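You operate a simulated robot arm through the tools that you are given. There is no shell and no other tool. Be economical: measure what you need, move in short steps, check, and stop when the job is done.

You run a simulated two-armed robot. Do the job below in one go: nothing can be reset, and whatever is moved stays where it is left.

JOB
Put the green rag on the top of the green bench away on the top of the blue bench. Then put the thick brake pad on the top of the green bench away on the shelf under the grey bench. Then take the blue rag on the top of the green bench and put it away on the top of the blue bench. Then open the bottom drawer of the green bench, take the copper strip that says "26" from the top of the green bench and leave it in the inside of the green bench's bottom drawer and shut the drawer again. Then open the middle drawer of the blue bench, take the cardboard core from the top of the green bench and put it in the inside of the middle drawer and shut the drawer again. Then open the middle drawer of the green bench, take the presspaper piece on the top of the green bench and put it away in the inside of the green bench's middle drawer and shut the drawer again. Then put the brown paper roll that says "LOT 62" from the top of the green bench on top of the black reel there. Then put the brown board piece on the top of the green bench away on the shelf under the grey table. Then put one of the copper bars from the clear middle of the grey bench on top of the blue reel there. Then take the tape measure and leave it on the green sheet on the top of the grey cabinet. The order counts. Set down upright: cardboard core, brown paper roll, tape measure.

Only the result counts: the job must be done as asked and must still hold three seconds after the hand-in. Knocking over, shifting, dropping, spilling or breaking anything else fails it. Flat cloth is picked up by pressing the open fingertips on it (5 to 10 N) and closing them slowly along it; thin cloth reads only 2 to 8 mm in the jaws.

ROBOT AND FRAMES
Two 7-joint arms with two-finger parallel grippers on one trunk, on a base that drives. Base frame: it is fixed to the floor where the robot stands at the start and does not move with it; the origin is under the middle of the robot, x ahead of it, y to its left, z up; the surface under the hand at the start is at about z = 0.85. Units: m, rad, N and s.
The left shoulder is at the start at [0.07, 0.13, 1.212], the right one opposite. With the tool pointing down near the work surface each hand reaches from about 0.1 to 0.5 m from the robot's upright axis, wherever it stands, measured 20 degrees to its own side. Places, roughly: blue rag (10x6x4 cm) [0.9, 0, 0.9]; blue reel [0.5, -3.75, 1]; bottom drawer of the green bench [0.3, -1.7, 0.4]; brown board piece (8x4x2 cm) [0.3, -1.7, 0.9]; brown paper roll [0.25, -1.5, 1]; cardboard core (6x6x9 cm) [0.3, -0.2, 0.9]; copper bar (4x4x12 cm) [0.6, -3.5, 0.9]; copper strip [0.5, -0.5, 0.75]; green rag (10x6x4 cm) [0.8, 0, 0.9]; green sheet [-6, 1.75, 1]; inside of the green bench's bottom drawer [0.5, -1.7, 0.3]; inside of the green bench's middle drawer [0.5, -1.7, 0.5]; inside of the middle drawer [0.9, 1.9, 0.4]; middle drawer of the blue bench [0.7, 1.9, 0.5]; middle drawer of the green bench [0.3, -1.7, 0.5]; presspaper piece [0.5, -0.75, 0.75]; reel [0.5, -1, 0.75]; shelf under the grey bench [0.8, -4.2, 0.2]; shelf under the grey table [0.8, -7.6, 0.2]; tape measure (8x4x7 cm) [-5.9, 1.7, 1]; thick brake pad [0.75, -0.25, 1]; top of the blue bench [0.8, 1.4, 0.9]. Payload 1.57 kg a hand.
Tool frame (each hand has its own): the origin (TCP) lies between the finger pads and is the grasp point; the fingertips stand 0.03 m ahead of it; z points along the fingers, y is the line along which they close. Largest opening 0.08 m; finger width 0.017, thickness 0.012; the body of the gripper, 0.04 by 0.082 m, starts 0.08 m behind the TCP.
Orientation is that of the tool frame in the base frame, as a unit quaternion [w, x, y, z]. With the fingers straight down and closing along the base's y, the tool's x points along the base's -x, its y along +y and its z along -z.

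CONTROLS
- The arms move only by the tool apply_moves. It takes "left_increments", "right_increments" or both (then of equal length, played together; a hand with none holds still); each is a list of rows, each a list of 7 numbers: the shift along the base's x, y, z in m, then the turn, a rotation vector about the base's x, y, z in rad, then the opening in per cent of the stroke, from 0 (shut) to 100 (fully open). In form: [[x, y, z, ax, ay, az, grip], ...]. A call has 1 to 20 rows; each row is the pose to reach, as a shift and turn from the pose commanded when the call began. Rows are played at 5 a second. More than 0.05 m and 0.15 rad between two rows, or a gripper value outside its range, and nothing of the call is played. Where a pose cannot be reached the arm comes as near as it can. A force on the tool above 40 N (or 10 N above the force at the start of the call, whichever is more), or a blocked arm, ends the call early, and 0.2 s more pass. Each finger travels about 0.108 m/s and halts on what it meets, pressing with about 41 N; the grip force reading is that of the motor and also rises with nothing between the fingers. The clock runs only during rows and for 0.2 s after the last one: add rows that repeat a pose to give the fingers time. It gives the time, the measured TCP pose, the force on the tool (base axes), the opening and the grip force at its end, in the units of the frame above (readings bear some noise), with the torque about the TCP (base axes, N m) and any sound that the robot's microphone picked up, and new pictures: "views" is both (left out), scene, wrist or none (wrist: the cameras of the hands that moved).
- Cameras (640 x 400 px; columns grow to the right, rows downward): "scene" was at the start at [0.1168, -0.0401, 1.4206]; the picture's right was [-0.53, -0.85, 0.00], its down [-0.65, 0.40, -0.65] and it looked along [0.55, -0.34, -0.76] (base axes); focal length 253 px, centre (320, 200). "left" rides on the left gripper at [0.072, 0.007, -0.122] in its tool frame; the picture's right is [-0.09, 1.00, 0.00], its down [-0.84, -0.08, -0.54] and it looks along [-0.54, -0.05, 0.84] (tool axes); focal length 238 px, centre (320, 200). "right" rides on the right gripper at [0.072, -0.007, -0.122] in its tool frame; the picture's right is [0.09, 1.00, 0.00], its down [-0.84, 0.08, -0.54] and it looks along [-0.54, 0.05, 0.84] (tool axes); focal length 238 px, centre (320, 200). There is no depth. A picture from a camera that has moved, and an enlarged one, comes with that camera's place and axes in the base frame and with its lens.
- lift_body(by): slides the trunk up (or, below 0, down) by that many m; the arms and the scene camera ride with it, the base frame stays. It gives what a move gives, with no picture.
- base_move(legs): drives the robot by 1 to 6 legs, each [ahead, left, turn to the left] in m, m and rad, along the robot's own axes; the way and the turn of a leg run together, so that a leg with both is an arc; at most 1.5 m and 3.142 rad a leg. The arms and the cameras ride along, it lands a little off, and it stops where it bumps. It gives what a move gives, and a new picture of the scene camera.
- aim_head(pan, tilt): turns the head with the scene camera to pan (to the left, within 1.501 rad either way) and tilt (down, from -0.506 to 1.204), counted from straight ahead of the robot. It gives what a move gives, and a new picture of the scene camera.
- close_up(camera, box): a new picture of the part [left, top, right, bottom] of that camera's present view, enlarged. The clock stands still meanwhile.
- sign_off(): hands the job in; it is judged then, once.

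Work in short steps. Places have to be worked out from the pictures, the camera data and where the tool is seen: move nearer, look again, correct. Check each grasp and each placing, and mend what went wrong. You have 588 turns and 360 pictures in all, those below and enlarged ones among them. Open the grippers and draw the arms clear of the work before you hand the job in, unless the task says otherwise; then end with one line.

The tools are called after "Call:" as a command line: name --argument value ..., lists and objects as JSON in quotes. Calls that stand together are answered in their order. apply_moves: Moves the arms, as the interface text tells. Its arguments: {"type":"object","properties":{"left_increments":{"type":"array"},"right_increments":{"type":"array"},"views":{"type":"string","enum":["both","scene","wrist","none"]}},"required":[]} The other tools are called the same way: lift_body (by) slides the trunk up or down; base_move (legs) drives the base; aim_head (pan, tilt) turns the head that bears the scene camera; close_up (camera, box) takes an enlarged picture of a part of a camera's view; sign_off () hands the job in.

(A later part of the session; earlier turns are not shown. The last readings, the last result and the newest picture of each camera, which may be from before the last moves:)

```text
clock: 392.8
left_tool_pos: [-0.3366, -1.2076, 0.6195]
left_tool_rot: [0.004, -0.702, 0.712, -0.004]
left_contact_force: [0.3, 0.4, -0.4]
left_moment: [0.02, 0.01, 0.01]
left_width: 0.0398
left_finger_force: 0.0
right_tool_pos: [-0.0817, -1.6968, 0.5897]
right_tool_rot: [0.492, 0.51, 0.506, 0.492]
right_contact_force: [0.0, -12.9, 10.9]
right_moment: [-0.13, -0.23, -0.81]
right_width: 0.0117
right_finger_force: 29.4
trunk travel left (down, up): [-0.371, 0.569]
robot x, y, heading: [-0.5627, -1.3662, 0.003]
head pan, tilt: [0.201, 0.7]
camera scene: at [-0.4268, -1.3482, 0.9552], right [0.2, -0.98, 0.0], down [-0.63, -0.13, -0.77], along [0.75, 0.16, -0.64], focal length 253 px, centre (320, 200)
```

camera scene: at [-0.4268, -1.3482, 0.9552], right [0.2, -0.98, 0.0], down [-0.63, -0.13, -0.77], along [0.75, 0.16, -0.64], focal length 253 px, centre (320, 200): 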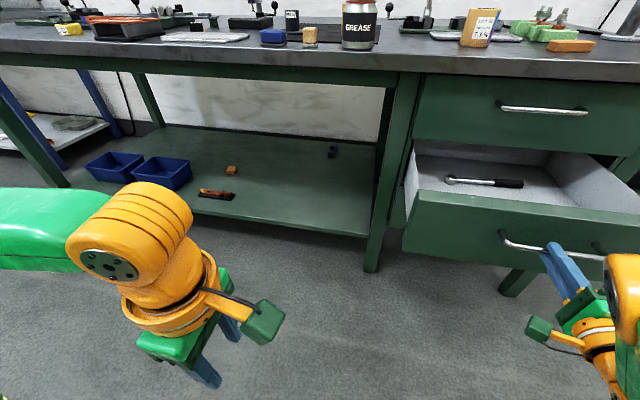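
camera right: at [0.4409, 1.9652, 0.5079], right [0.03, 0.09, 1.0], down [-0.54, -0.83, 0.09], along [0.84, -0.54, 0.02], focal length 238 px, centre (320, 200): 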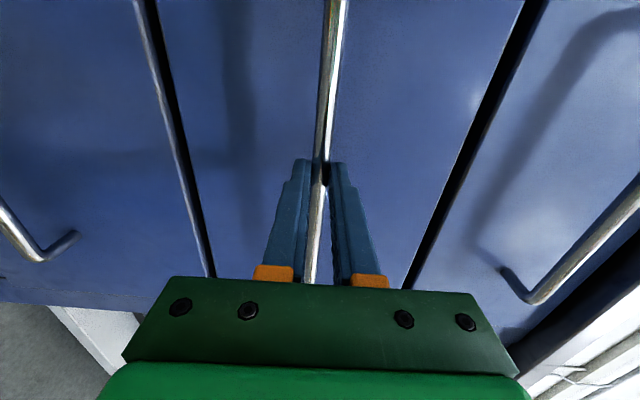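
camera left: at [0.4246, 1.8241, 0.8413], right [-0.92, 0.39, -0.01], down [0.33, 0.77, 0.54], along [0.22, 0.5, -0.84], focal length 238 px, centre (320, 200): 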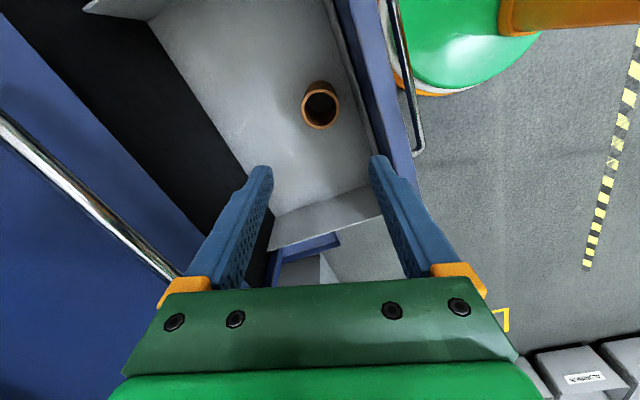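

Middle drawer open (a ratchet lies inside on the left). Release, back off, raise trunk, and go look at the presspaper piece near (0.44,-0.77).

Call:
apply_moves --right_increments '[[0, 0, 0, 0, 0, 0, 30], [0, 0, 0, 0, 0, 0, 60], [0, 0, 0, 0, 0, 0, 60]]' --views "none"

Call:
base_move --legs '[[-0.15, 0, 0]]'

Call:
lift_body --by 0.4

Call:
lift_body --by 0.08

Call:
base_move --legs '[[0, 0.46, 0], [0.6, 0, 0]]'

Call:
aim_head --pan 0.0 --tilt 0.75

```text
clock: 393.6
left_tool_pos: [-0.3369, -1.2058, 0.6184]
left_tool_rot: [0.003, -0.702, 0.712, -0.002]
left_contact_force: [-0.5, -0.5, -1.0]
left_moment: [0.03, -0.02, -0.02]
left_width: 0.04
left_finger_force: 0.1
right_tool_pos: [-0.0795, -1.6954, 0.5893]
right_tool_rot: [0.493, 0.511, 0.506, 0.49]
right_contact_force: [0.0, -0.1, 0.5]
right_moment: [-0.01, 0.05, 0.0]
right_width: 0.0479
right_finger_force: 0.0
trunk travel left (down, up): [-0.371, 0.569]
robot x, y, heading: [-0.5642, -1.3672, 0.001]
head pan, tilt: [0.201, 0.7]
```

```text
clock: 395.0
left_tool_pos: [-0.4899, -1.2059, 0.6188]
left_tool_rot: [0.003, -0.704, 0.71, -0.003]
left_contact_force: [-0.6, -0.5, 0.1]
left_moment: [0.03, -0.02, 0.02]
left_width: 0.0399
left_finger_force: 0.1
right_tool_pos: [-0.2322, -1.6943, 0.59]
right_tool_rot: [0.491, 0.509, 0.507, 0.492]
right_contact_force: [0.5, -1.3, -0.2]
right_moment: [0.01, 0.02, 0.01]
right_width: 0.0481
right_finger_force: 0.0
trunk travel left (down, up): [-0.371, 0.569]
robot x, y, heading: [-0.7102, -1.3677, 0.002]
head pan, tilt: [0.201, 0.7]
camera scene: at [-0.578, -1.3474, 0.9549], right [0.2, -0.98, 0.0], down [-0.63, -0.13, -0.77], along [0.75, 0.16, -0.64], focal length 253 px, centre (320, 200)
```

scene: 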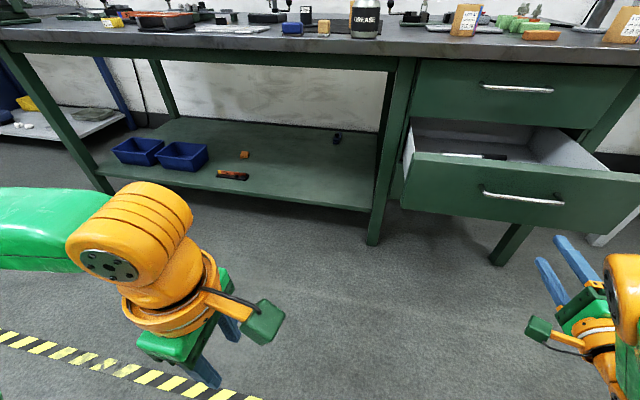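

```text
clock: 398.8
left_tool_pos: [-0.4881, -1.2056, 1.0191]
left_tool_rot: [0.002, -0.703, 0.711, -0.003]
left_contact_force: [-0.2, -0.3, 0.1]
left_moment: [-0.01, 0.02, 0.01]
left_width: 0.0401
left_finger_force: 0.1
right_tool_pos: [-0.2323, -1.6948, 0.9898]
right_tool_rot: [0.491, 0.509, 0.508, 0.492]
right_contact_force: [0.9, 0.0, 0.6]
right_moment: [-0.01, 0.02, -0.03]
right_width: 0.048
right_finger_force: 0.1
trunk travel left (down, up): [-0.771, 0.169]
robot x, y, heading: [-0.7108, -1.3653, 0.003]
head pan, tilt: [0.201, 0.7]
```

```text
clock: 400.0
left_tool_pos: [-0.4899, -1.2061, 1.0993]
left_tool_rot: [0.002, -0.703, 0.711, -0.003]
left_contact_force: [0.1, 0.0, -0.1]
left_moment: [0.02, -0.05, -0.02]
left_width: 0.04
left_finger_force: 0.1
right_tool_pos: [-0.2311, -1.6954, 1.0694]
right_tool_rot: [0.491, 0.509, 0.507, 0.492]
right_contact_force: [0.1, 0.4, 0.1]
right_moment: [0.01, -0.01, 0.0]
right_width: 0.048
right_finger_force: 0.1
trunk travel left (down, up): [-0.851, 0.089]
robot x, y, heading: [-0.712, -1.3684, -0.001]
head pan, tilt: [0.201, 0.7]
```

```text
clock: 405.8
left_tool_pos: [0.1097, -0.7426, 1.0981]
left_tool_rot: [0.003, -0.704, 0.71, -0.003]
left_contact_force: [-0.6, 0.4, 0.3]
left_moment: [0.01, 0.02, -0.02]
left_width: 0.0401
left_finger_force: 0.1
right_tool_pos: [0.369, -1.2321, 1.0706]
right_tool_rot: [0.491, 0.509, 0.508, 0.493]
right_contact_force: [0.5, 0.1, -0.8]
right_moment: [0.01, -0.01, 0.0]
right_width: 0.048
right_finger_force: 0.1
trunk travel left (down, up): [-0.851, 0.089]
robot x, y, heading: [-0.1103, -0.9025, 0.007]
head pan, tilt: [0.201, 0.7]
camera scene: at [0.0215, -0.8842, 1.435], right [0.21, -0.98, 0.0], down [-0.63, -0.13, -0.77], along [0.75, 0.16, -0.64], focal length 253 px, centre (320, 200)
```

scene: 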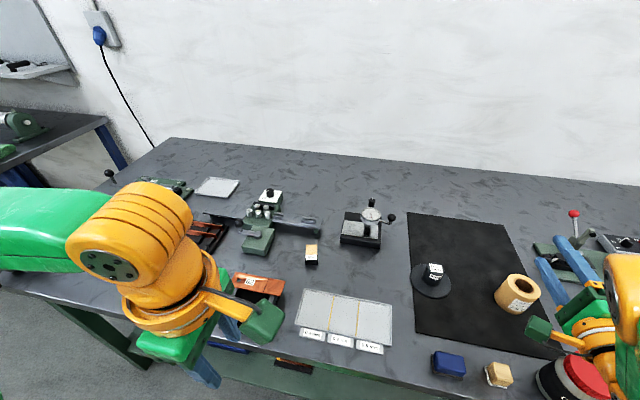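

```text
clock: 406.5
left_tool_pos: [0.1112, -0.742, 1.0988]
left_tool_rot: [0.003, -0.705, 0.71, -0.003]
left_contact_force: [0.7, 0.1, 0.3]
left_moment: [-0.01, 0.0, 0.01]
left_width: 0.0402
left_finger_force: 0.1
right_tool_pos: [0.3694, -1.2301, 1.07]
right_tool_rot: [0.491, 0.509, 0.508, 0.492]
right_contact_force: [1.2, -1.0, -0.3]
right_moment: [0.0, -0.01, 0.02]
right_width: 0.0483
right_finger_force: 0.1
trunk travel left (down, up): [-0.851, 0.089]
robot x, y, heading: [-0.1133, -0.9021, 0.012]
head pan, tilt: [0.0, 0.75]
camera scene: at [0.0229, -0.9012, 1.4306], right [0.01, -1.0, 0.0], down [-0.68, -0.01, -0.73], along [0.73, 0.01, -0.68], focal length 253 px, centre (320, 200)
```

scene: 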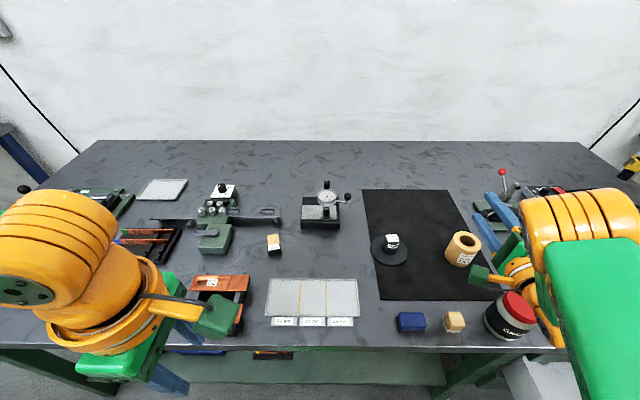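

Call:
close_up --camera "scene" --box '[240, 220, 320, 270]'

Call:
close_up --camera "scene" --box '[340, 215, 580, 365]'

```text
8.00 times, centred on (280, 245) of scene
camera zoom: at [0.0229, -0.9012, 1.4306], right [0.01, -1.0, 0.0], down [-0.68, -0.01, -0.73], along [0.73, 0.01, -0.68], focal length 2024 px, centre (640, -160)
```

zoom: 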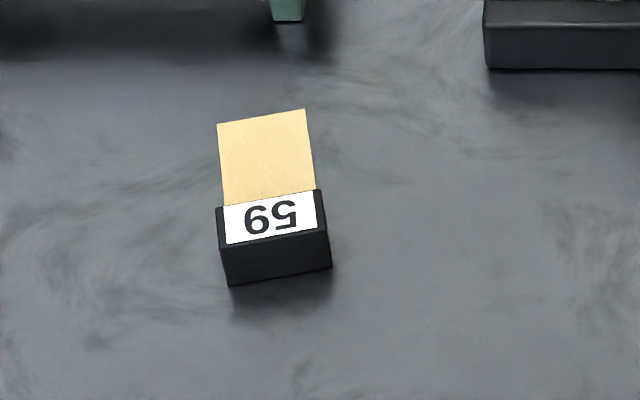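

```text
2.67 times, centred on (460, 290) of scene
camera zoom: at [0.0229, -0.9012, 1.4306], right [0.01, -1.0, 0.0], down [-0.68, -0.01, -0.73], along [0.73, 0.01, -0.68], focal length 674 px, centre (-53, -40)
```

zoom: 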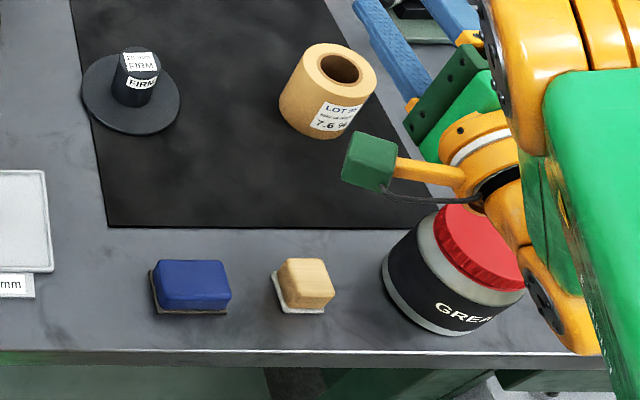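

The presspaper piece has a black grip block ("59" upside down), ≈(0.429,-0.772), ~4.3 cm wide in y. Rotate the left hand back to close along y and drive 0.13 closer.

Call:
apply_moves --left_increments '[[0.02, 0, 0, 0, 0, -0.142, 80], [0.04, 0, 0, 0, 0, -0.284, 80], [0.06, 0, 0, 0, 0, -0.426, 80], [0.08, 0, 0, 0, 0, -0.568, 80], [0.1, 0, 0, 0, 0, -0.71, 80], [0.12, 0, 0, 0, 0, -0.852, 80], [0.13, 0, 0, 0, 0, -0.994, 80], [0.14, 0, 0, 0, 0, -1.136, 80], [0.15, -0.0, 0, 0, 0, -1.278, 80], [0.16, -0.01, 0, 0, 0, -1.42, 80]]' --views "none"

Call:
base_move --legs '[[0.12, 0, -0.01]]'

Call:
close_up --camera "left" --box '[0, 0, 640, 400]'

```text
clock: 408.7
left_tool_pos: [0.2708, -0.7517, 1.0972]
left_tool_rot: [0.001, -0.069, 0.998, -0.004]
left_contact_force: [0.0, 0.0, 0.4]
left_moment: [0.02, 0.01, -0.03]
left_width: 0.0638
left_finger_force: 0.0
right_tool_pos: [0.371, -1.2316, 1.0689]
right_tool_rot: [0.491, 0.51, 0.507, 0.492]
right_contact_force: [-1.1, -1.1, 0.7]
right_moment: [0.01, -0.01, 0.02]
right_width: 0.0479
right_finger_force: 0.0
trunk travel left (down, up): [-0.851, 0.089]
robot x, y, heading: [-0.1083, -0.9026, 0.005]
head pan, tilt: [0.0, 0.75]
```

```text
clock: 409.9
left_tool_pos: [0.3855, -0.7545, 1.0997]
left_tool_rot: [0.002, -0.067, 0.998, -0.004]
left_contact_force: [0.3, 0.2, 0.2]
left_moment: [-0.02, 0.0, 0.0]
left_width: 0.0641
left_finger_force: 0.0
right_tool_pos: [0.4793, -1.2349, 1.0721]
right_tool_rot: [0.493, 0.511, 0.505, 0.49]
right_contact_force: [0.4, -0.6, 0.0]
right_moment: [0.0, 0.0, 0.03]
right_width: 0.048
right_finger_force: 0.0
trunk travel left (down, up): [-0.851, 0.089]
robot x, y, heading: [0.004, -0.9024, -0.003]
head pan, tilt: [0.0, 0.75]
camera scene: at [0.135, -0.9021, 1.431], right [0.0, -1.0, 0.0], down [-0.68, 0.0, -0.73], along [0.73, 0.0, -0.68], focal length 253 px, centre (320, 200)
```

scene: 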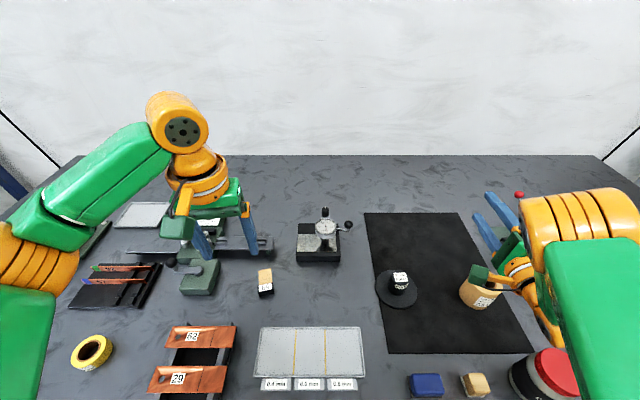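

```text
1.00 times, centred on (320, 200) of left (not enlarged: the box is as wide or as high as the picture)
camera zoom: at [0.3138, -0.7558, 1.2214], right [-0.04, 1.0, -0.01], down [0.84, 0.04, 0.54], along [0.54, 0.02, -0.84], focal length 238 px, centre (320, 200)
```

zoom: 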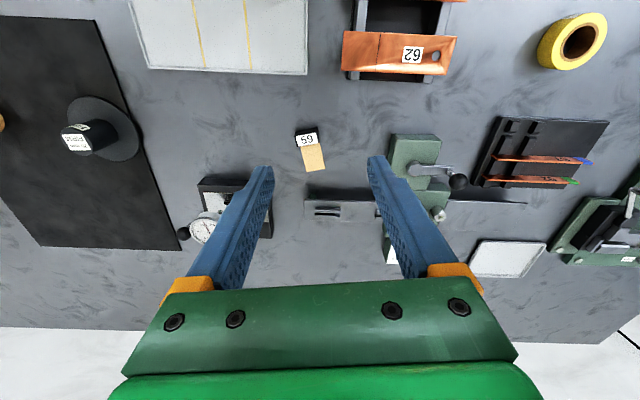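

Call:
close_up --camera "left" --box '[272, 115, 352, 165]'

Call:
apply_moves --left_increments '[[0.02, -0.01, -0.045, 0, 0, 0, 80], [0.038, -0.018, -0.09, 0, 0, 0, 80], [0.038, -0.018, -0.135, 0, 0, 0, 80], [0.038, -0.018, -0.16, 0, 0, 0, 80]]' --views "wrist"

```text
8.00 times, centred on (312, 140) of left
camera zoom: at [0.3138, -0.7558, 1.2214], right [-0.04, 1.0, -0.01], down [0.84, 0.04, 0.54], along [0.54, 0.02, -0.84], focal length 1907 px, centre (384, 680)
```

zoom: 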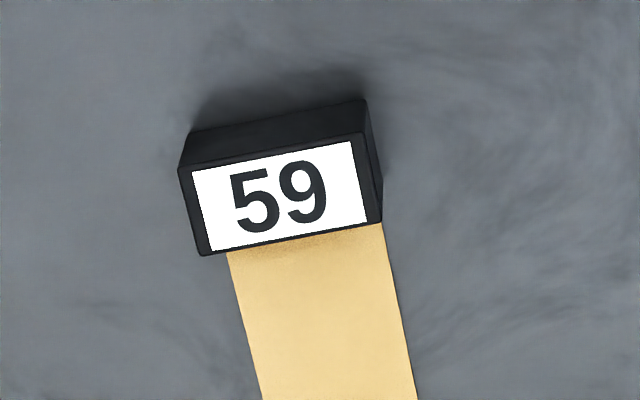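

```text
refused: row 1 steps farther than a row can; nothing moved
```

Block yaw ≈ +0.28, width ≈3.4 cm. Rotate +0.15 and descend with smaller steps.

Call:
apply_moves --left_increments '[[0.02, -0.009, -0.03, 0, 0, 0.075, 80], [0.04, -0.018, -0.07, 0, 0, 0.15, 80], [0.04, -0.018, -0.115, 0, 0, 0.15, 80], [0.04, -0.018, -0.155, 0, 0, 0.15, 80]]' --views "wrist"

```text
clock: 410.9
left_tool_pos: [0.431, -0.7693, 0.9434]
left_tool_rot: [0.0, -0.141, 0.99, -0.004]
left_contact_force: [0.1, 0.0, -0.1]
left_moment: [0.05, -0.01, 0.01]
left_width: 0.064
left_finger_force: 0.0
right_tool_pos: [0.4828, -1.2343, 1.0695]
right_tool_rot: [0.494, 0.511, 0.505, 0.489]
right_contact_force: [-0.3, 0.6, 0.0]
right_moment: [-0.03, -0.01, -0.03]
right_width: 0.0481
right_finger_force: 0.1
trunk travel left (down, up): [-0.851, 0.089]
robot x, y, heading: [0.0023, -0.9038, -0.003]
head pan, tilt: [0.0, 0.75]
camera left: at [0.3603, -0.7816, 1.0656], right [-0.19, 0.98, -0.01], down [0.82, 0.16, 0.54], along [0.53, 0.1, -0.84], focal length 238 px, centre (320, 200)
```

left: 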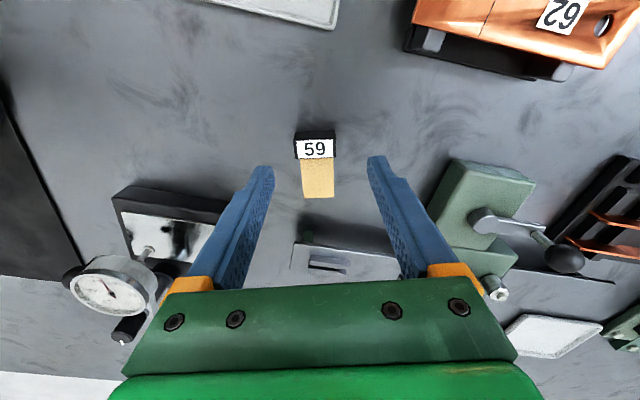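

Aligned. Descend and close on the block.

Call:
apply_moves --left_increments '[[0.0, -0.003, -0.03, 0, 0, 0, 80], [0.0, -0.003, -0.057, 0, 0, 0, 80], [0, -0.003, -0.057, 0, 0, 0, 50], [0, -0.003, -0.057, 0, 0, 0, 20], [0, -0.003, -0.057, 0, 0, 0, 0], [0, -0.003, -0.057, 0, 0, 0, 0]]' --views "wrist"

```text
clock: 412.3
left_tool_pos: [0.4297, -0.7725, 0.8863]
left_tool_rot: [0.0, -0.141, 0.99, -0.004]
left_contact_force: [-1.6, 0.1, 0.0]
left_moment: [0.02, -0.01, 0.02]
left_width: 0.0346
left_finger_force: 41.0
right_tool_pos: [0.4836, -1.2353, 1.0698]
right_tool_rot: [0.492, 0.512, 0.506, 0.489]
right_contact_force: [-0.6, -0.3, 1.1]
right_moment: [0.0, -0.01, 0.0]
right_width: 0.0476
right_finger_force: 0.0
trunk travel left (down, up): [-0.851, 0.089]
robot x, y, heading: [0.0024, -0.9012, -0.001]
head pan, tilt: [0.0, 0.75]
camera left: at [0.359, -0.7843, 1.0089], right [-0.19, 0.98, -0.01], down [0.82, 0.16, 0.54], along [0.53, 0.1, -0.84], focal length 238 px, centre (320, 200)
```

left: 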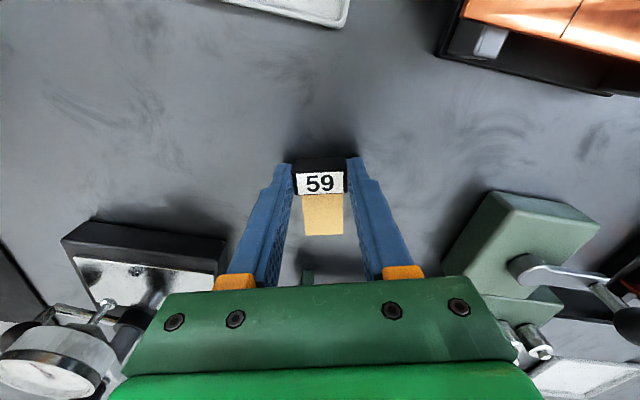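

Held at 34.6 mm. Lift straight up and back out.

Call:
apply_moves --left_increments '[[0, 0, 0.04, 0, 0, 0, 0], [0, 0, 0.09, 0, 0, 0, 0], [0, 0, 0.14, 0, 0, 0, 0], [0, 0, 0.19, 0, 0, 0, 0], [0, 0, 0.21, 0, 0, 0, 0]]' --views "wrist"

Call:
base_move --legs '[[-0.65, 0, 0], [0, -0.72, 0], [0, 0, -0.4]]'

Call:
lift_body --by -0.3

```text
clock: 413.5
left_tool_pos: [0.4298, -0.7745, 1.0993]
left_tool_rot: [0.001, -0.141, 0.99, -0.004]
left_contact_force: [0.0, -1.0, -0.7]
left_moment: [0.02, 0.0, 0.02]
left_width: 0.035
left_finger_force: 40.8
right_tool_pos: [0.4833, -1.2359, 1.0695]
right_tool_rot: [0.493, 0.512, 0.505, 0.49]
right_contact_force: [-0.3, -0.7, -0.2]
right_moment: [0.04, 0.01, -0.02]
right_width: 0.048
right_finger_force: 0.1
trunk travel left (down, up): [-0.851, 0.089]
robot x, y, heading: [0.0075, -0.9023, 0.007]
head pan, tilt: [0.0, 0.75]
camera left: at [0.3592, -0.787, 1.2206], right [-0.19, 0.98, -0.01], down [0.82, 0.16, 0.54], along [0.53, 0.1, -0.84], focal length 238 px, centre (320, 200)
```

left: 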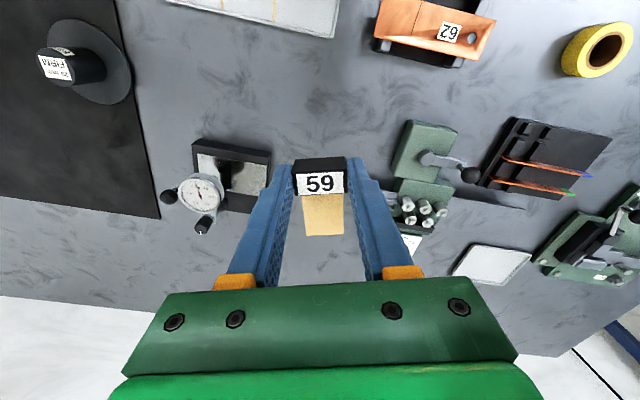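

```text
clock: 421.7
left_tool_pos: [-0.1809, -1.6294, 1.0984]
left_tool_rot: [0.0, 0.042, 0.999, -0.004]
left_contact_force: [0.9, 0.5, -0.7]
left_moment: [0.0, 0.02, 0.01]
left_width: 0.0346
left_finger_force: 40.8
right_tool_pos: [-0.2966, -2.0789, 1.0703]
right_tool_rot: [0.574, 0.595, 0.404, 0.391]
right_contact_force: [-0.2, 0.3, -0.3]
right_moment: [-0.02, -0.01, 0.0]
right_width: 0.0481
right_finger_force: 0.0
trunk travel left (down, up): [-0.851, 0.089]
robot x, y, heading: [-0.6262, -1.5979, -0.369]
head pan, tilt: [0.0, 0.75]
camera scene: at [-0.498, -1.6445, 1.4305], right [-0.36, -0.93, 0.0], down [-0.64, 0.24, -0.73], along [0.68, -0.26, -0.68], focal length 253 px, centre (320, 200)
```

scene: 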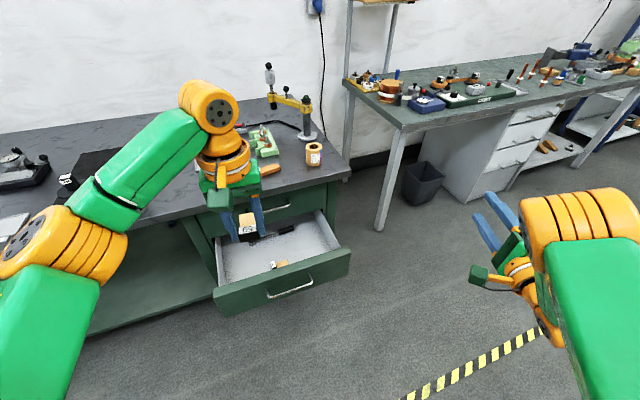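

```text
clock: 424.7
left_tool_pos: [-0.1817, -1.6309, 0.7976]
left_tool_rot: [-0.001, 0.042, 0.999, -0.003]
left_contact_force: [-0.4, -0.4, 0.2]
left_moment: [0.03, -0.01, -0.04]
left_width: 0.0347
left_finger_force: 40.8
right_tool_pos: [-0.2975, -2.0805, 0.7688]
right_tool_rot: [0.574, 0.595, 0.404, 0.391]
right_contact_force: [-0.2, -0.1, -1.0]
right_moment: [0.03, -0.03, 0.01]
right_width: 0.048
right_finger_force: 0.1
trunk travel left (down, up): [-0.551, 0.389]
robot x, y, heading: [-0.6246, -1.5965, -0.372]
head pan, tilt: [0.0, 0.75]
```

Check the drawer contents from the head.

Call:
aim_head --pan 0.2 --tilt 0.75

Call:
close_up --camera "scene" --box '[200, 180, 440, 330]'

```text
clock: 425.4
left_tool_pos: [-0.1803, -1.6307, 0.7964]
left_tool_rot: [0.0, 0.042, 0.999, -0.004]
left_contact_force: [-0.2, -0.1, 0.0]
left_moment: [0.0, -0.01, 0.01]
left_width: 0.0347
left_finger_force: 41.2
right_tool_pos: [-0.2973, -2.0796, 0.7691]
right_tool_rot: [0.574, 0.595, 0.405, 0.391]
right_contact_force: [-0.7, 0.1, -0.1]
right_moment: [-0.02, 0.01, 0.0]
right_width: 0.048
right_finger_force: 0.0
trunk travel left (down, up): [-0.551, 0.389]
robot x, y, heading: [-0.6253, -1.5967, -0.368]
head pan, tilt: [0.201, 0.75]
camera scene: at [-0.4942, -1.6296, 1.1305], right [-0.17, -0.99, 0.0], down [-0.67, 0.11, -0.73], along [0.72, -0.12, -0.68], focal length 253 px, centre (320, 200)
```

scene: 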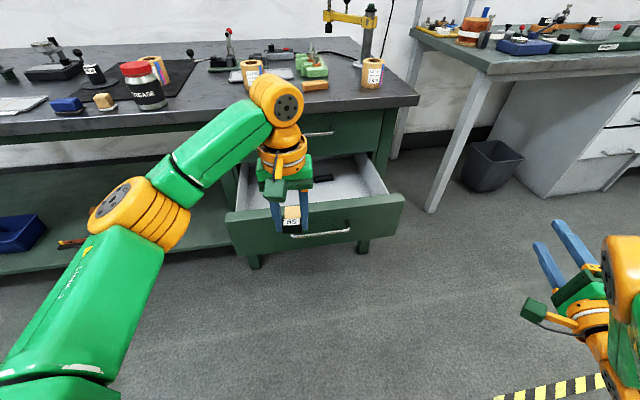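

```text
2.67 times, centred on (320, 255) of scene
camera zoom: at [-0.4942, -1.6296, 1.1305], right [-0.17, -0.99, 0.0], down [-0.67, 0.11, -0.73], along [0.72, -0.12, -0.68], focal length 674 px, centre (320, 53)
```

zoom: 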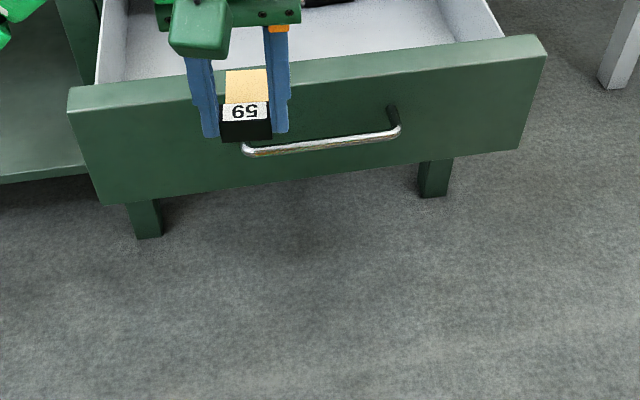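

Drawer front region is free (ratchet lies far back). Move the hand over (0.05,-1.70).

Call:
base_move --legs '[[0.235, 0.018, 0]]'

Call:
apply_moves --left_increments '[[0, 0, -0.04, 0, 0, 0, 0], [0, 0, -0.08, 0, 0, 0, 0]]' --views "both"

```text
clock: 427.2
left_tool_pos: [0.0489, -1.6993, 0.7965]
left_tool_rot: [0.0, 0.041, 0.999, -0.003]
left_contact_force: [-0.5, -0.3, 0.2]
left_moment: [0.0, -0.01, 0.01]
left_width: 0.0344
left_finger_force: 41.4
right_tool_pos: [-0.0658, -2.1492, 0.7701]
right_tool_rot: [0.574, 0.594, 0.405, 0.392]
right_contact_force: [-0.4, -0.4, 0.5]
right_moment: [0.0, 0.01, 0.0]
right_width: 0.048
right_finger_force: 0.0
trunk travel left (down, up): [-0.551, 0.389]
robot x, y, heading: [-0.3915, -1.6686, -0.366]
head pan, tilt: [0.201, 0.75]
camera scene: at [-0.2649, -1.6987, 1.1305], right [-0.16, -0.99, 0.0], down [-0.67, 0.11, -0.73], along [0.72, -0.12, -0.68], focal length 253 px, centre (320, 200)
```

scene: 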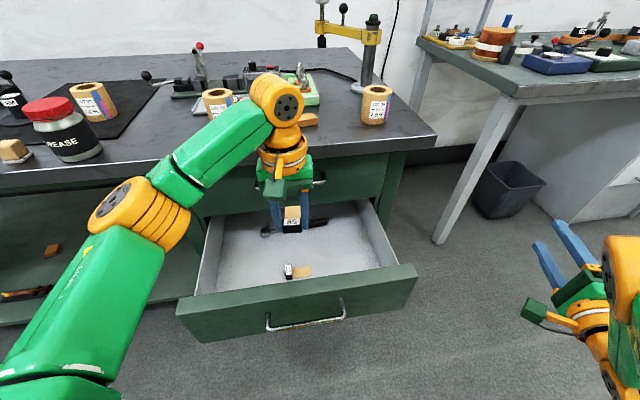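

```text
clock: 427.8
left_tool_pos: [0.0475, -1.7022, 0.7163]
left_tool_rot: [-0.002, 0.041, 0.999, -0.003]
left_contact_force: [-0.4, -0.1, -0.2]
left_moment: [-0.02, 0.01, 0.01]
left_width: 0.0345
left_finger_force: 40.5
right_tool_pos: [-0.0661, -2.1481, 0.7698]
right_tool_rot: [0.573, 0.595, 0.405, 0.392]
right_contact_force: [-0.7, -0.1, -0.6]
right_moment: [0.02, -0.01, 0.04]
right_width: 0.0481
right_finger_force: 0.0
trunk travel left (down, up): [-0.551, 0.389]
robot x, y, heading: [-0.3936, -1.6673, -0.368]
head pan, tilt: [0.201, 0.75]
camera scene: at [-0.2644, -1.6989, 1.1305], right [-0.16, -0.99, 0.0], down [-0.67, 0.11, -0.73], along [0.72, -0.12, -0.68], focal length 253 px, centre (320, 200)
camera left: at [-0.0235, -1.6877, 0.8392], right [0.17, 0.98, -0.01], down [0.83, -0.14, 0.54], along [0.53, -0.1, -0.84], focal length 238 px, centre (320, 200)
```

scene: 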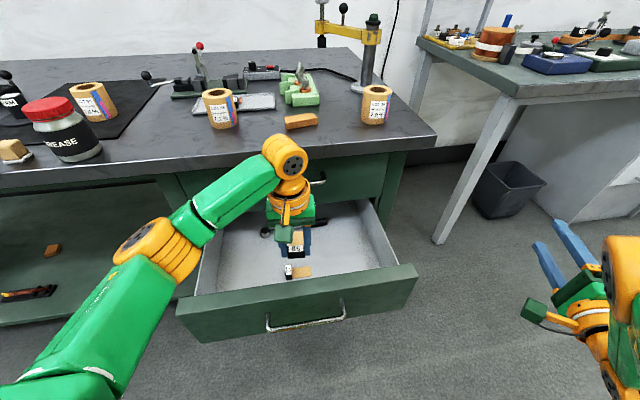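
left: 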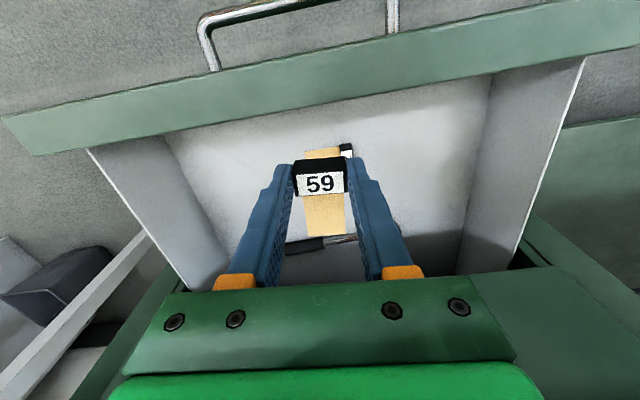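

Another presspaper piece already lies in the drawer near (0.11,-1.70); I'll set ours to its right at y≈-1.81. Shift the base.

Call:
base_move --legs '[[0.038, -0.103, 0]]'

Call:
close_up --camera "left" --box '[0, 0, 640, 400]'

```text
clock: 429.0
left_tool_pos: [0.0446, -1.8115, 0.7176]
left_tool_rot: [0.001, 0.043, 0.999, -0.004]
left_contact_force: [-0.8, 0.0, 0.1]
left_moment: [-0.02, 0.01, -0.04]
left_width: 0.0345
left_finger_force: 41.5
right_tool_pos: [-0.0714, -2.2581, 0.7689]
right_tool_rot: [0.574, 0.595, 0.403, 0.391]
right_contact_force: [0.0, -0.4, -0.3]
right_moment: [0.01, 0.0, 0.04]
right_width: 0.0478
right_finger_force: 0.1
trunk travel left (down, up): [-0.551, 0.389]
robot x, y, heading: [-0.3966, -1.7736, -0.37]
head pan, tilt: [0.201, 0.75]
camera scene: at [-0.267, -1.8073, 1.1305], right [-0.17, -0.99, 0.0], down [-0.67, 0.12, -0.73], along [0.72, -0.12, -0.68], focal length 253 px, centre (320, 200)
```

scene: 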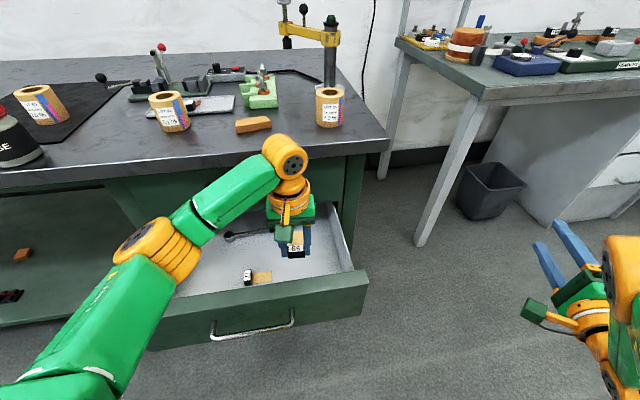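

```text
1.00 times, centred on (320, 200) of left (not enlarged: the box is as wide or as high as the picture)
camera zoom: at [-0.0257, -1.797, 0.8397], right [0.18, 0.98, -0.01], down [0.83, -0.14, 0.54], along [0.53, -0.1, -0.84], focal length 238 px, centre (320, 200)
```

zoom: 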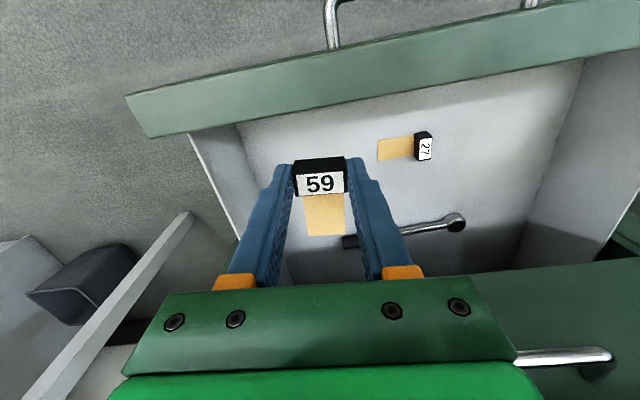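

Clear spot below between "27" and the right wall. Lower to contact.

Call:
apply_moves --left_increments '[[0, -0.012, -0.04, 0, 0, 0, 0], [0, -0.012, -0.08, 0, 0, 0, 0], [0, -0.012, -0.12, 0, 0, 0, 0], [0, -0.012, -0.15, 0, 0, 0, 0], [0, -0.012, -0.165, 0, 0, 0, 0], [0, -0.012, -0.175, 0, 0, 0, 0], [0, -0.012, -0.185, 0, 0, 0, 0], [0, -0.012, -0.195, 0, 0, 0, 0], [0, -0.012, -0.205, 0, 0, 0, 0]]' --views "wrist"

```text
clock: 430.9
left_tool_pos: [0.0468, -1.8226, 0.5264]
left_tool_rot: [0.008, 0.042, 0.999, -0.009]
left_contact_force: [2.3, 6.6, 49.4]
left_moment: [-0.01, 1.8, -0.25]
left_width: 0.0347
left_finger_force: 41.0
right_tool_pos: [-0.0745, -2.2557, 0.774]
right_tool_rot: [0.577, 0.592, 0.403, 0.393]
right_contact_force: [1.3, -0.4, 0.3]
right_moment: [-0.01, 0.02, -0.04]
right_width: 0.0482
right_finger_force: 0.0
trunk travel left (down, up): [-0.551, 0.389]
robot x, y, heading: [-0.3976, -1.7793, -0.375]
head pan, tilt: [0.201, 0.75]
stopped in row 9 (left hand): the force on the tool passed its limit at 74 N (the readings are from after the stop); the commanded pose is now the measured one
camera left: at [-0.0255, -1.808, 0.6472], right [0.18, 0.98, -0.01], down [0.82, -0.14, 0.56], along [0.55, -0.11, -0.83], focal length 238 px, centre (320, 200)
```

left: 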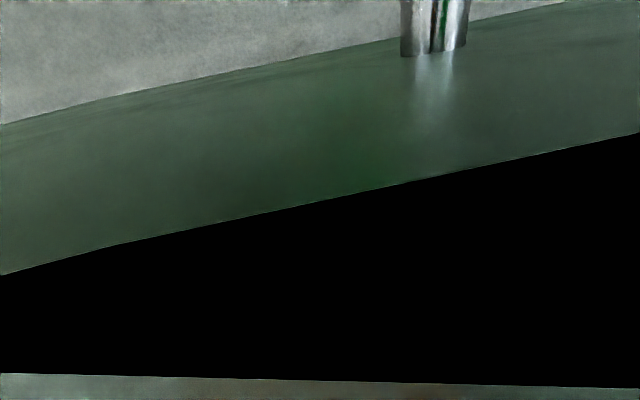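

Contact at about the expected floor height. Ease up, open, and rise.

Call:
apply_moves --left_increments '[[0, 0, 0.003, 0, 0, 0, 20], [0, 0, 0.003, 0, 0, 0, 50], [0, 0, 0.003, 0, 0, 0, 60], [0, 0, 0.003, 0, 0, 0, 60], [0, 0, 0.04, 0, 0, 0, 60], [0, 0, 0.08, 0, 0, 0, 60], [0, 0, 0.125, 0, 0, 0, 60], [0, 0, 0.17, 0, 0, 0, 60], [0, 0, 0.215, 0, 0, 0, 60]]' --views "both"

```text
clock: 432.9
left_tool_pos: [0.0484, -1.8215, 0.7362]
left_tool_rot: [0.002, 0.042, 0.999, -0.005]
left_contact_force: [0.3, 0.3, 0.7]
left_moment: [-0.03, -0.02, 0.01]
left_width: 0.0482
left_finger_force: 0.1
right_tool_pos: [-0.0716, -2.2578, 0.7696]
right_tool_rot: [0.575, 0.594, 0.403, 0.392]
right_contact_force: [0.0, 0.0, 0.1]
right_moment: [-0.03, 0.02, 0.0]
right_width: 0.048
right_finger_force: 0.1
trunk travel left (down, up): [-0.551, 0.389]
robot x, y, heading: [-0.3982, -1.7751, -0.369]
head pan, tilt: [0.201, 0.75]
camera scene: at [-0.2676, -1.8073, 1.1306], right [-0.17, -0.99, 0.0], down [-0.67, 0.11, -0.73], along [0.72, -0.12, -0.68], focal length 253 px, centre (320, 200)
camera left: at [-0.0227, -1.808, 0.8586], right [0.18, 0.98, -0.01], down [0.83, -0.14, 0.55], along [0.54, -0.1, -0.84], focal length 238 px, centre (320, 200)
```

scene: 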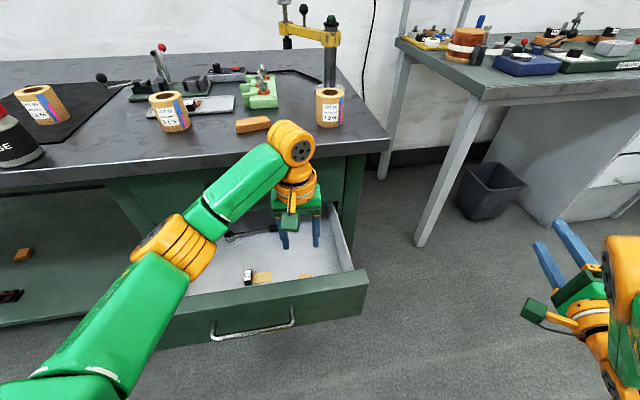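
left: 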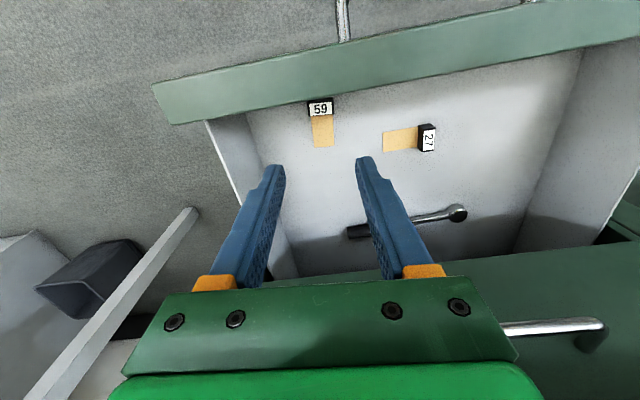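

Placed. Back out, straighten, align and shut the middle drawer.

Call:
base_move --legs '[[-0.35, -0.137, 0], [0, 0, 0.37], [0, 0.41, 0]]'

Call:
lift_body --by -0.18

Call:
apply_moves --left_increments '[[-0.04, 0.02, 0, 0, 0, 0, 60], [-0.08, 0.03, 0, 0, 0, 0, 60], [-0.12, 0.04, 0, 0, 0, 0, 60], [-0.16, 0.05, 0, 0, 0, 0, 60]]' --views "none"

```text
clock: 438.6
left_tool_pos: [-0.3518, -1.2444, 0.7357]
left_tool_rot: [0.002, -0.149, 0.989, -0.006]
left_contact_force: [0.0, 0.1, 0.3]
left_moment: [-0.01, 0.01, 0.01]
left_width: 0.0478
left_finger_force: 0.2
right_tool_pos: [-0.2991, -1.6936, 0.7686]
right_tool_rot: [0.489, 0.508, 0.511, 0.493]
right_contact_force: [0.5, -0.5, -0.9]
right_moment: [0.03, -0.03, 0.01]
right_width: 0.0481
right_finger_force: 0.2
trunk travel left (down, up): [-0.551, 0.389]
robot x, y, heading: [-0.7773, -1.3717, 0.011]
head pan, tilt: [0.201, 0.75]
camera scene: at [-0.6493, -1.3494, 1.1305], right [0.21, -0.98, 0.0], down [-0.67, -0.15, -0.73], along [0.71, 0.16, -0.68], focal length 253 px, centre (320, 200)
```

scene: 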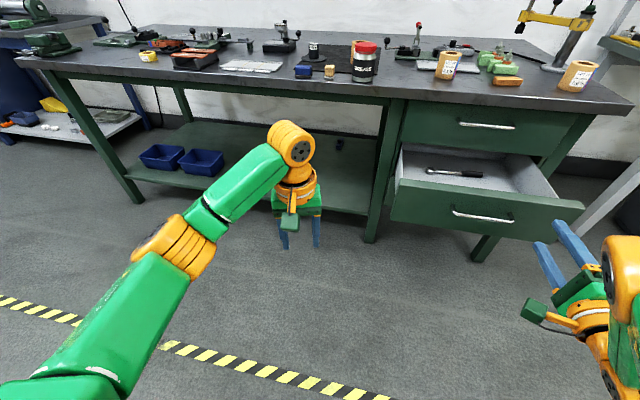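

```text
clock: 440.6
left_tool_pos: [-0.35, -1.2451, 0.5564]
left_tool_rot: [0.002, -0.148, 0.989, -0.005]
left_contact_force: [-0.2, 0.2, -0.4]
left_moment: [0.0, 0.04, -0.02]
left_width: 0.048
left_finger_force: 0.0
right_tool_pos: [-0.2981, -1.6933, 0.5899]
right_tool_rot: [0.489, 0.507, 0.51, 0.494]
right_contact_force: [0.7, 0.7, -0.1]
right_moment: [-0.01, 0.01, -0.01]
right_width: 0.0479
right_finger_force: 0.0
trunk travel left (down, up): [-0.371, 0.569]
robot x, y, heading: [-0.7817, -1.3669, 0.014]
head pan, tilt: [0.201, 0.75]
```

```text
clock: 441.6
left_tool_pos: [-0.5113, -1.1917, 0.5551]
left_tool_rot: [0.003, -0.149, 0.989, -0.005]
left_contact_force: [-0.1, -0.1, -0.2]
left_moment: [-0.01, 0.01, -0.01]
left_width: 0.0479
left_finger_force: 0.0
right_tool_pos: [-0.299, -1.6925, 0.5903]
right_tool_rot: [0.489, 0.506, 0.51, 0.494]
right_contact_force: [-0.2, -0.3, -0.6]
right_moment: [0.0, -0.01, 0.02]
right_width: 0.048
right_finger_force: 0.1
trunk travel left (down, up): [-0.371, 0.569]
robot x, y, heading: [-0.782, -1.3714, 0.01]
head pan, tilt: [0.201, 0.75]
```

Call:
base_move --legs '[[0.2, 0, -0.01], [0.2, 0, 0], [0.12, 0, 0]]'

```text
clock: 445.2
left_tool_pos: [-0.0124, -1.1889, 0.5556]
left_tool_rot: [0.003, -0.146, 0.989, -0.006]
left_contact_force: [0.2, 0.4, -0.7]
left_moment: [0.04, -0.04, 0.05]
left_width: 0.0481
left_finger_force: 0.1
right_tool_pos: [0.1958, -1.6899, 0.5902]
right_tool_rot: [0.489, 0.509, 0.51, 0.492]
right_contact_force: [-8.0, 2.9, 2.8]
right_moment: [-0.13, -0.3, 0.11]
right_width: 0.0497
right_finger_force: 1.4
trunk travel left (down, up): [-0.371, 0.569]
robot x, y, heading: [-0.2764, -1.3629, 0.008]
head pan, tilt: [0.201, 0.75]
stopped in leg 3: the force on the tool passed its limit at 151 N (the readings are from after the stop); the commanded pose is now the measured one
camera scene: at [-0.1516, -1.3438, 0.9509], right [0.21, -0.98, 0.0], down [-0.67, -0.14, -0.73], along [0.72, 0.15, -0.68], focal length 253 px, centre (320, 200)
```

scene: 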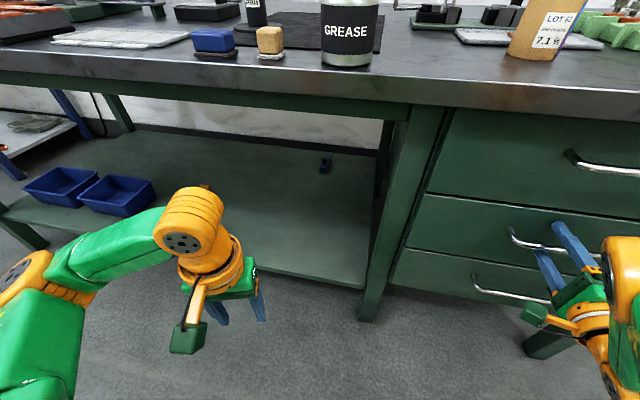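

Middle drawer shut. Back off, raise the trunk and return the right hand to pointing down.

Call:
base_move --legs '[[-0.35, 0, 0]]'

Call:
lift_body --by 0.4

Call:
lift_body --by 0.08

Call:
apply_moves --right_increments '[[-0.01, -0.01, 0, -0.0806, 0.0806, 0.0806, 50], [-0.02, -0.02, 0, -0.1612, 0.1612, 0.1612, 50], [-0.03, -0.03, 0, -0.2418, 0.2418, 0.2418, 50], [-0.04, -0.04, 0, -0.3224, 0.3224, 0.3224, 50], [-0.06, -0.05, 0, -0.403, 0.403, 0.403, 50], [-0.08, -0.06, 0, -0.4836, 0.4836, 0.4836, 50], [-0.1, -0.07, 0, -0.5642, 0.5642, 0.5642, 50], [-0.12, -0.08, 0, -0.6448, 0.6448, 0.6448, 50], [-0.14, -0.08, 0, -0.7254, 0.7254, 0.7254, 50], [-0.16, -0.08, 0, -0.806, 0.806, 0.806, 50], [-0.18, -0.08, 0, -0.8866, 0.8866, 0.8866, 50], [-0.19, -0.08, 0, -0.9672, 0.9672, 0.9672, 50], [-0.2, -0.08, 0, -1.0478, 1.0478, 1.0478, 50], [-0.2, -0.08, 0, -1.1284, 1.1284, 1.1284, 50], [-0.2, -0.08, 0, -1.209, 1.209, 1.209, 50]]' --views "scene"

```text
clock: 447.5
left_tool_pos: [-0.3618, -1.1924, 0.5542]
left_tool_rot: [0.003, -0.144, 0.989, -0.005]
left_contact_force: [-0.2, 0.1, 0.3]
left_moment: [-0.01, 0.03, -0.02]
left_width: 0.0478
left_finger_force: 0.0
right_tool_pos: [-0.1558, -1.6946, 0.587]
right_tool_rot: [0.489, 0.511, 0.509, 0.49]
right_contact_force: [0.2, 0.0, -0.8]
right_moment: [0.01, 0.01, -0.01]
right_width: 0.048
right_finger_force: 0.1
trunk travel left (down, up): [-0.371, 0.569]
robot x, y, heading: [-0.635, -1.3651, 0.004]
head pan, tilt: [0.201, 0.75]
camera scene: at [-0.5005, -1.348, 0.9506], right [0.2, -0.98, 0.0], down [-0.67, -0.14, -0.73], along [0.72, 0.15, -0.68], focal length 253 px, centre (320, 200)
```

scene: 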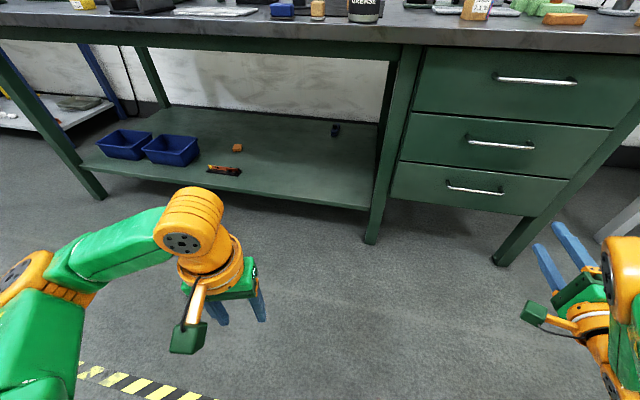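

```text
clock: 451.3
left_tool_pos: [-0.362, -1.1926, 0.955]
left_tool_rot: [0.002, -0.143, 0.99, -0.005]
left_contact_force: [0.0, 0.1, -0.2]
left_moment: [-0.03, 0.02, 0.0]
left_width: 0.0478
left_finger_force: 0.0
right_tool_pos: [-0.1553, -1.6956, 0.9863]
right_tool_rot: [0.489, 0.511, 0.51, 0.49]
right_contact_force: [-1.0, -1.0, -0.1]
right_moment: [-0.01, -0.01, 0.01]
right_width: 0.0479
right_finger_force: 0.2
trunk travel left (down, up): [-0.771, 0.169]
robot x, y, heading: [-0.6329, -1.3675, 0.01]
head pan, tilt: [0.201, 0.75]
```

```text
clock: 452.5
left_tool_pos: [-0.361, -1.1938, 1.0346]
left_tool_rot: [0.002, -0.145, 0.989, -0.005]
left_contact_force: [0.2, -0.3, -0.1]
left_moment: [0.03, -0.03, -0.02]
left_width: 0.0482
left_finger_force: 0.0
right_tool_pos: [-0.1555, -1.6943, 1.067]
right_tool_rot: [0.488, 0.511, 0.509, 0.491]
right_contact_force: [-0.6, 0.2, -0.4]
right_moment: [-0.01, 0.02, 0.02]
right_width: 0.0478
right_finger_force: 0.0
trunk travel left (down, up): [-0.851, 0.089]
robot x, y, heading: [-0.6328, -1.3666, 0.004]
head pan, tilt: [0.201, 0.75]
```

```text
clock: 455.7
left_tool_pos: [-0.3605, -1.1923, 1.0349]
left_tool_rot: [0.002, -0.144, 0.99, -0.005]
left_contact_force: [-1.5, -0.3, 0.5]
left_moment: [-0.02, 0.0, -0.02]
left_width: 0.0478
left_finger_force: 0.0
right_tool_pos: [-0.355, -1.7749, 1.0663]
right_tool_rot: [0.0, 0.001, 1.0, -0.023]
right_contact_force: [0.2, -0.1, -0.5]
right_moment: [0.0, 0.01, -0.02]
right_width: 0.0399
right_finger_force: 0.1
trunk travel left (down, up): [-0.851, 0.089]
robot x, y, heading: [-0.6341, -1.3682, 0.009]
head pan, tilt: [0.201, 0.75]
camera scene: at [-0.4995, -1.3471, 1.4305], right [0.2, -0.98, 0.0], down [-0.67, -0.14, -0.73], along [0.72, 0.15, -0.68], focal length 253 px, centre (320, 200)
```

scene: 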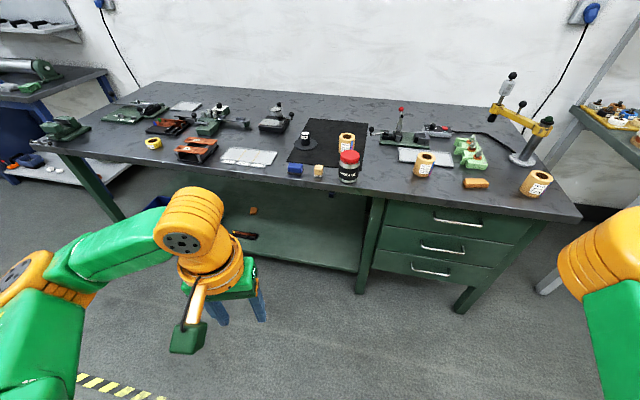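

Three paper rolls are visible. Zoom to read their labels.

Call:
close_up --camera "scene" --box '[320, 120, 400, 170]'

Call:
close_up --camera "scene" --box '[390, 140, 470, 190]'

Call:
close_up --camera "scene" --box '[490, 155, 570, 205]'

```text
8.00 times, centred on (360, 145) of scene
camera zoom: at [-0.4995, -1.3471, 1.4305], right [0.2, -0.98, 0.0], down [-0.67, -0.14, -0.73], along [0.72, 0.15, -0.68], focal length 2024 px, centre (0, 640)
```

zoom: 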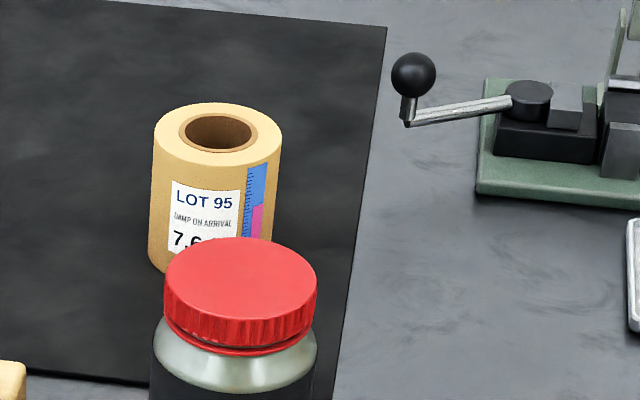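

```text
8.00 times, centred on (430, 165) of scene
camera zoom: at [-0.4995, -1.3471, 1.4305], right [0.2, -0.98, 0.0], down [-0.67, -0.14, -0.73], along [0.72, 0.15, -0.68], focal length 2024 px, centre (-560, 480)
```

zoom: 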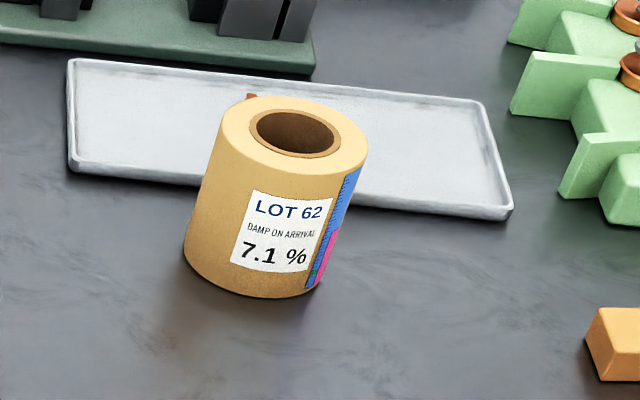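

```text
8.00 times, centred on (530, 180) of scene
camera zoom: at [-0.4995, -1.3471, 1.4305], right [0.2, -0.98, 0.0], down [-0.67, -0.14, -0.73], along [0.72, 0.15, -0.68], focal length 2024 px, centre (-1360, 360)
```

zoom: 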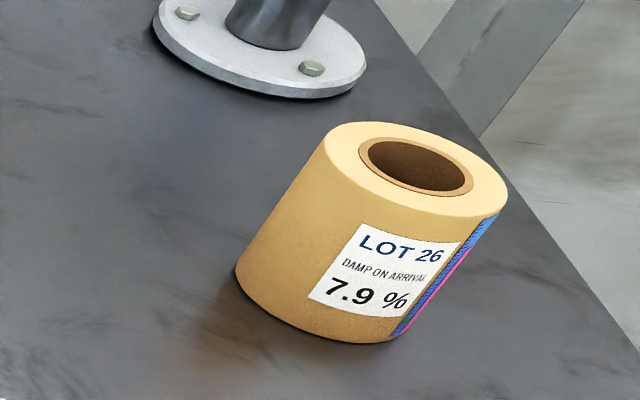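

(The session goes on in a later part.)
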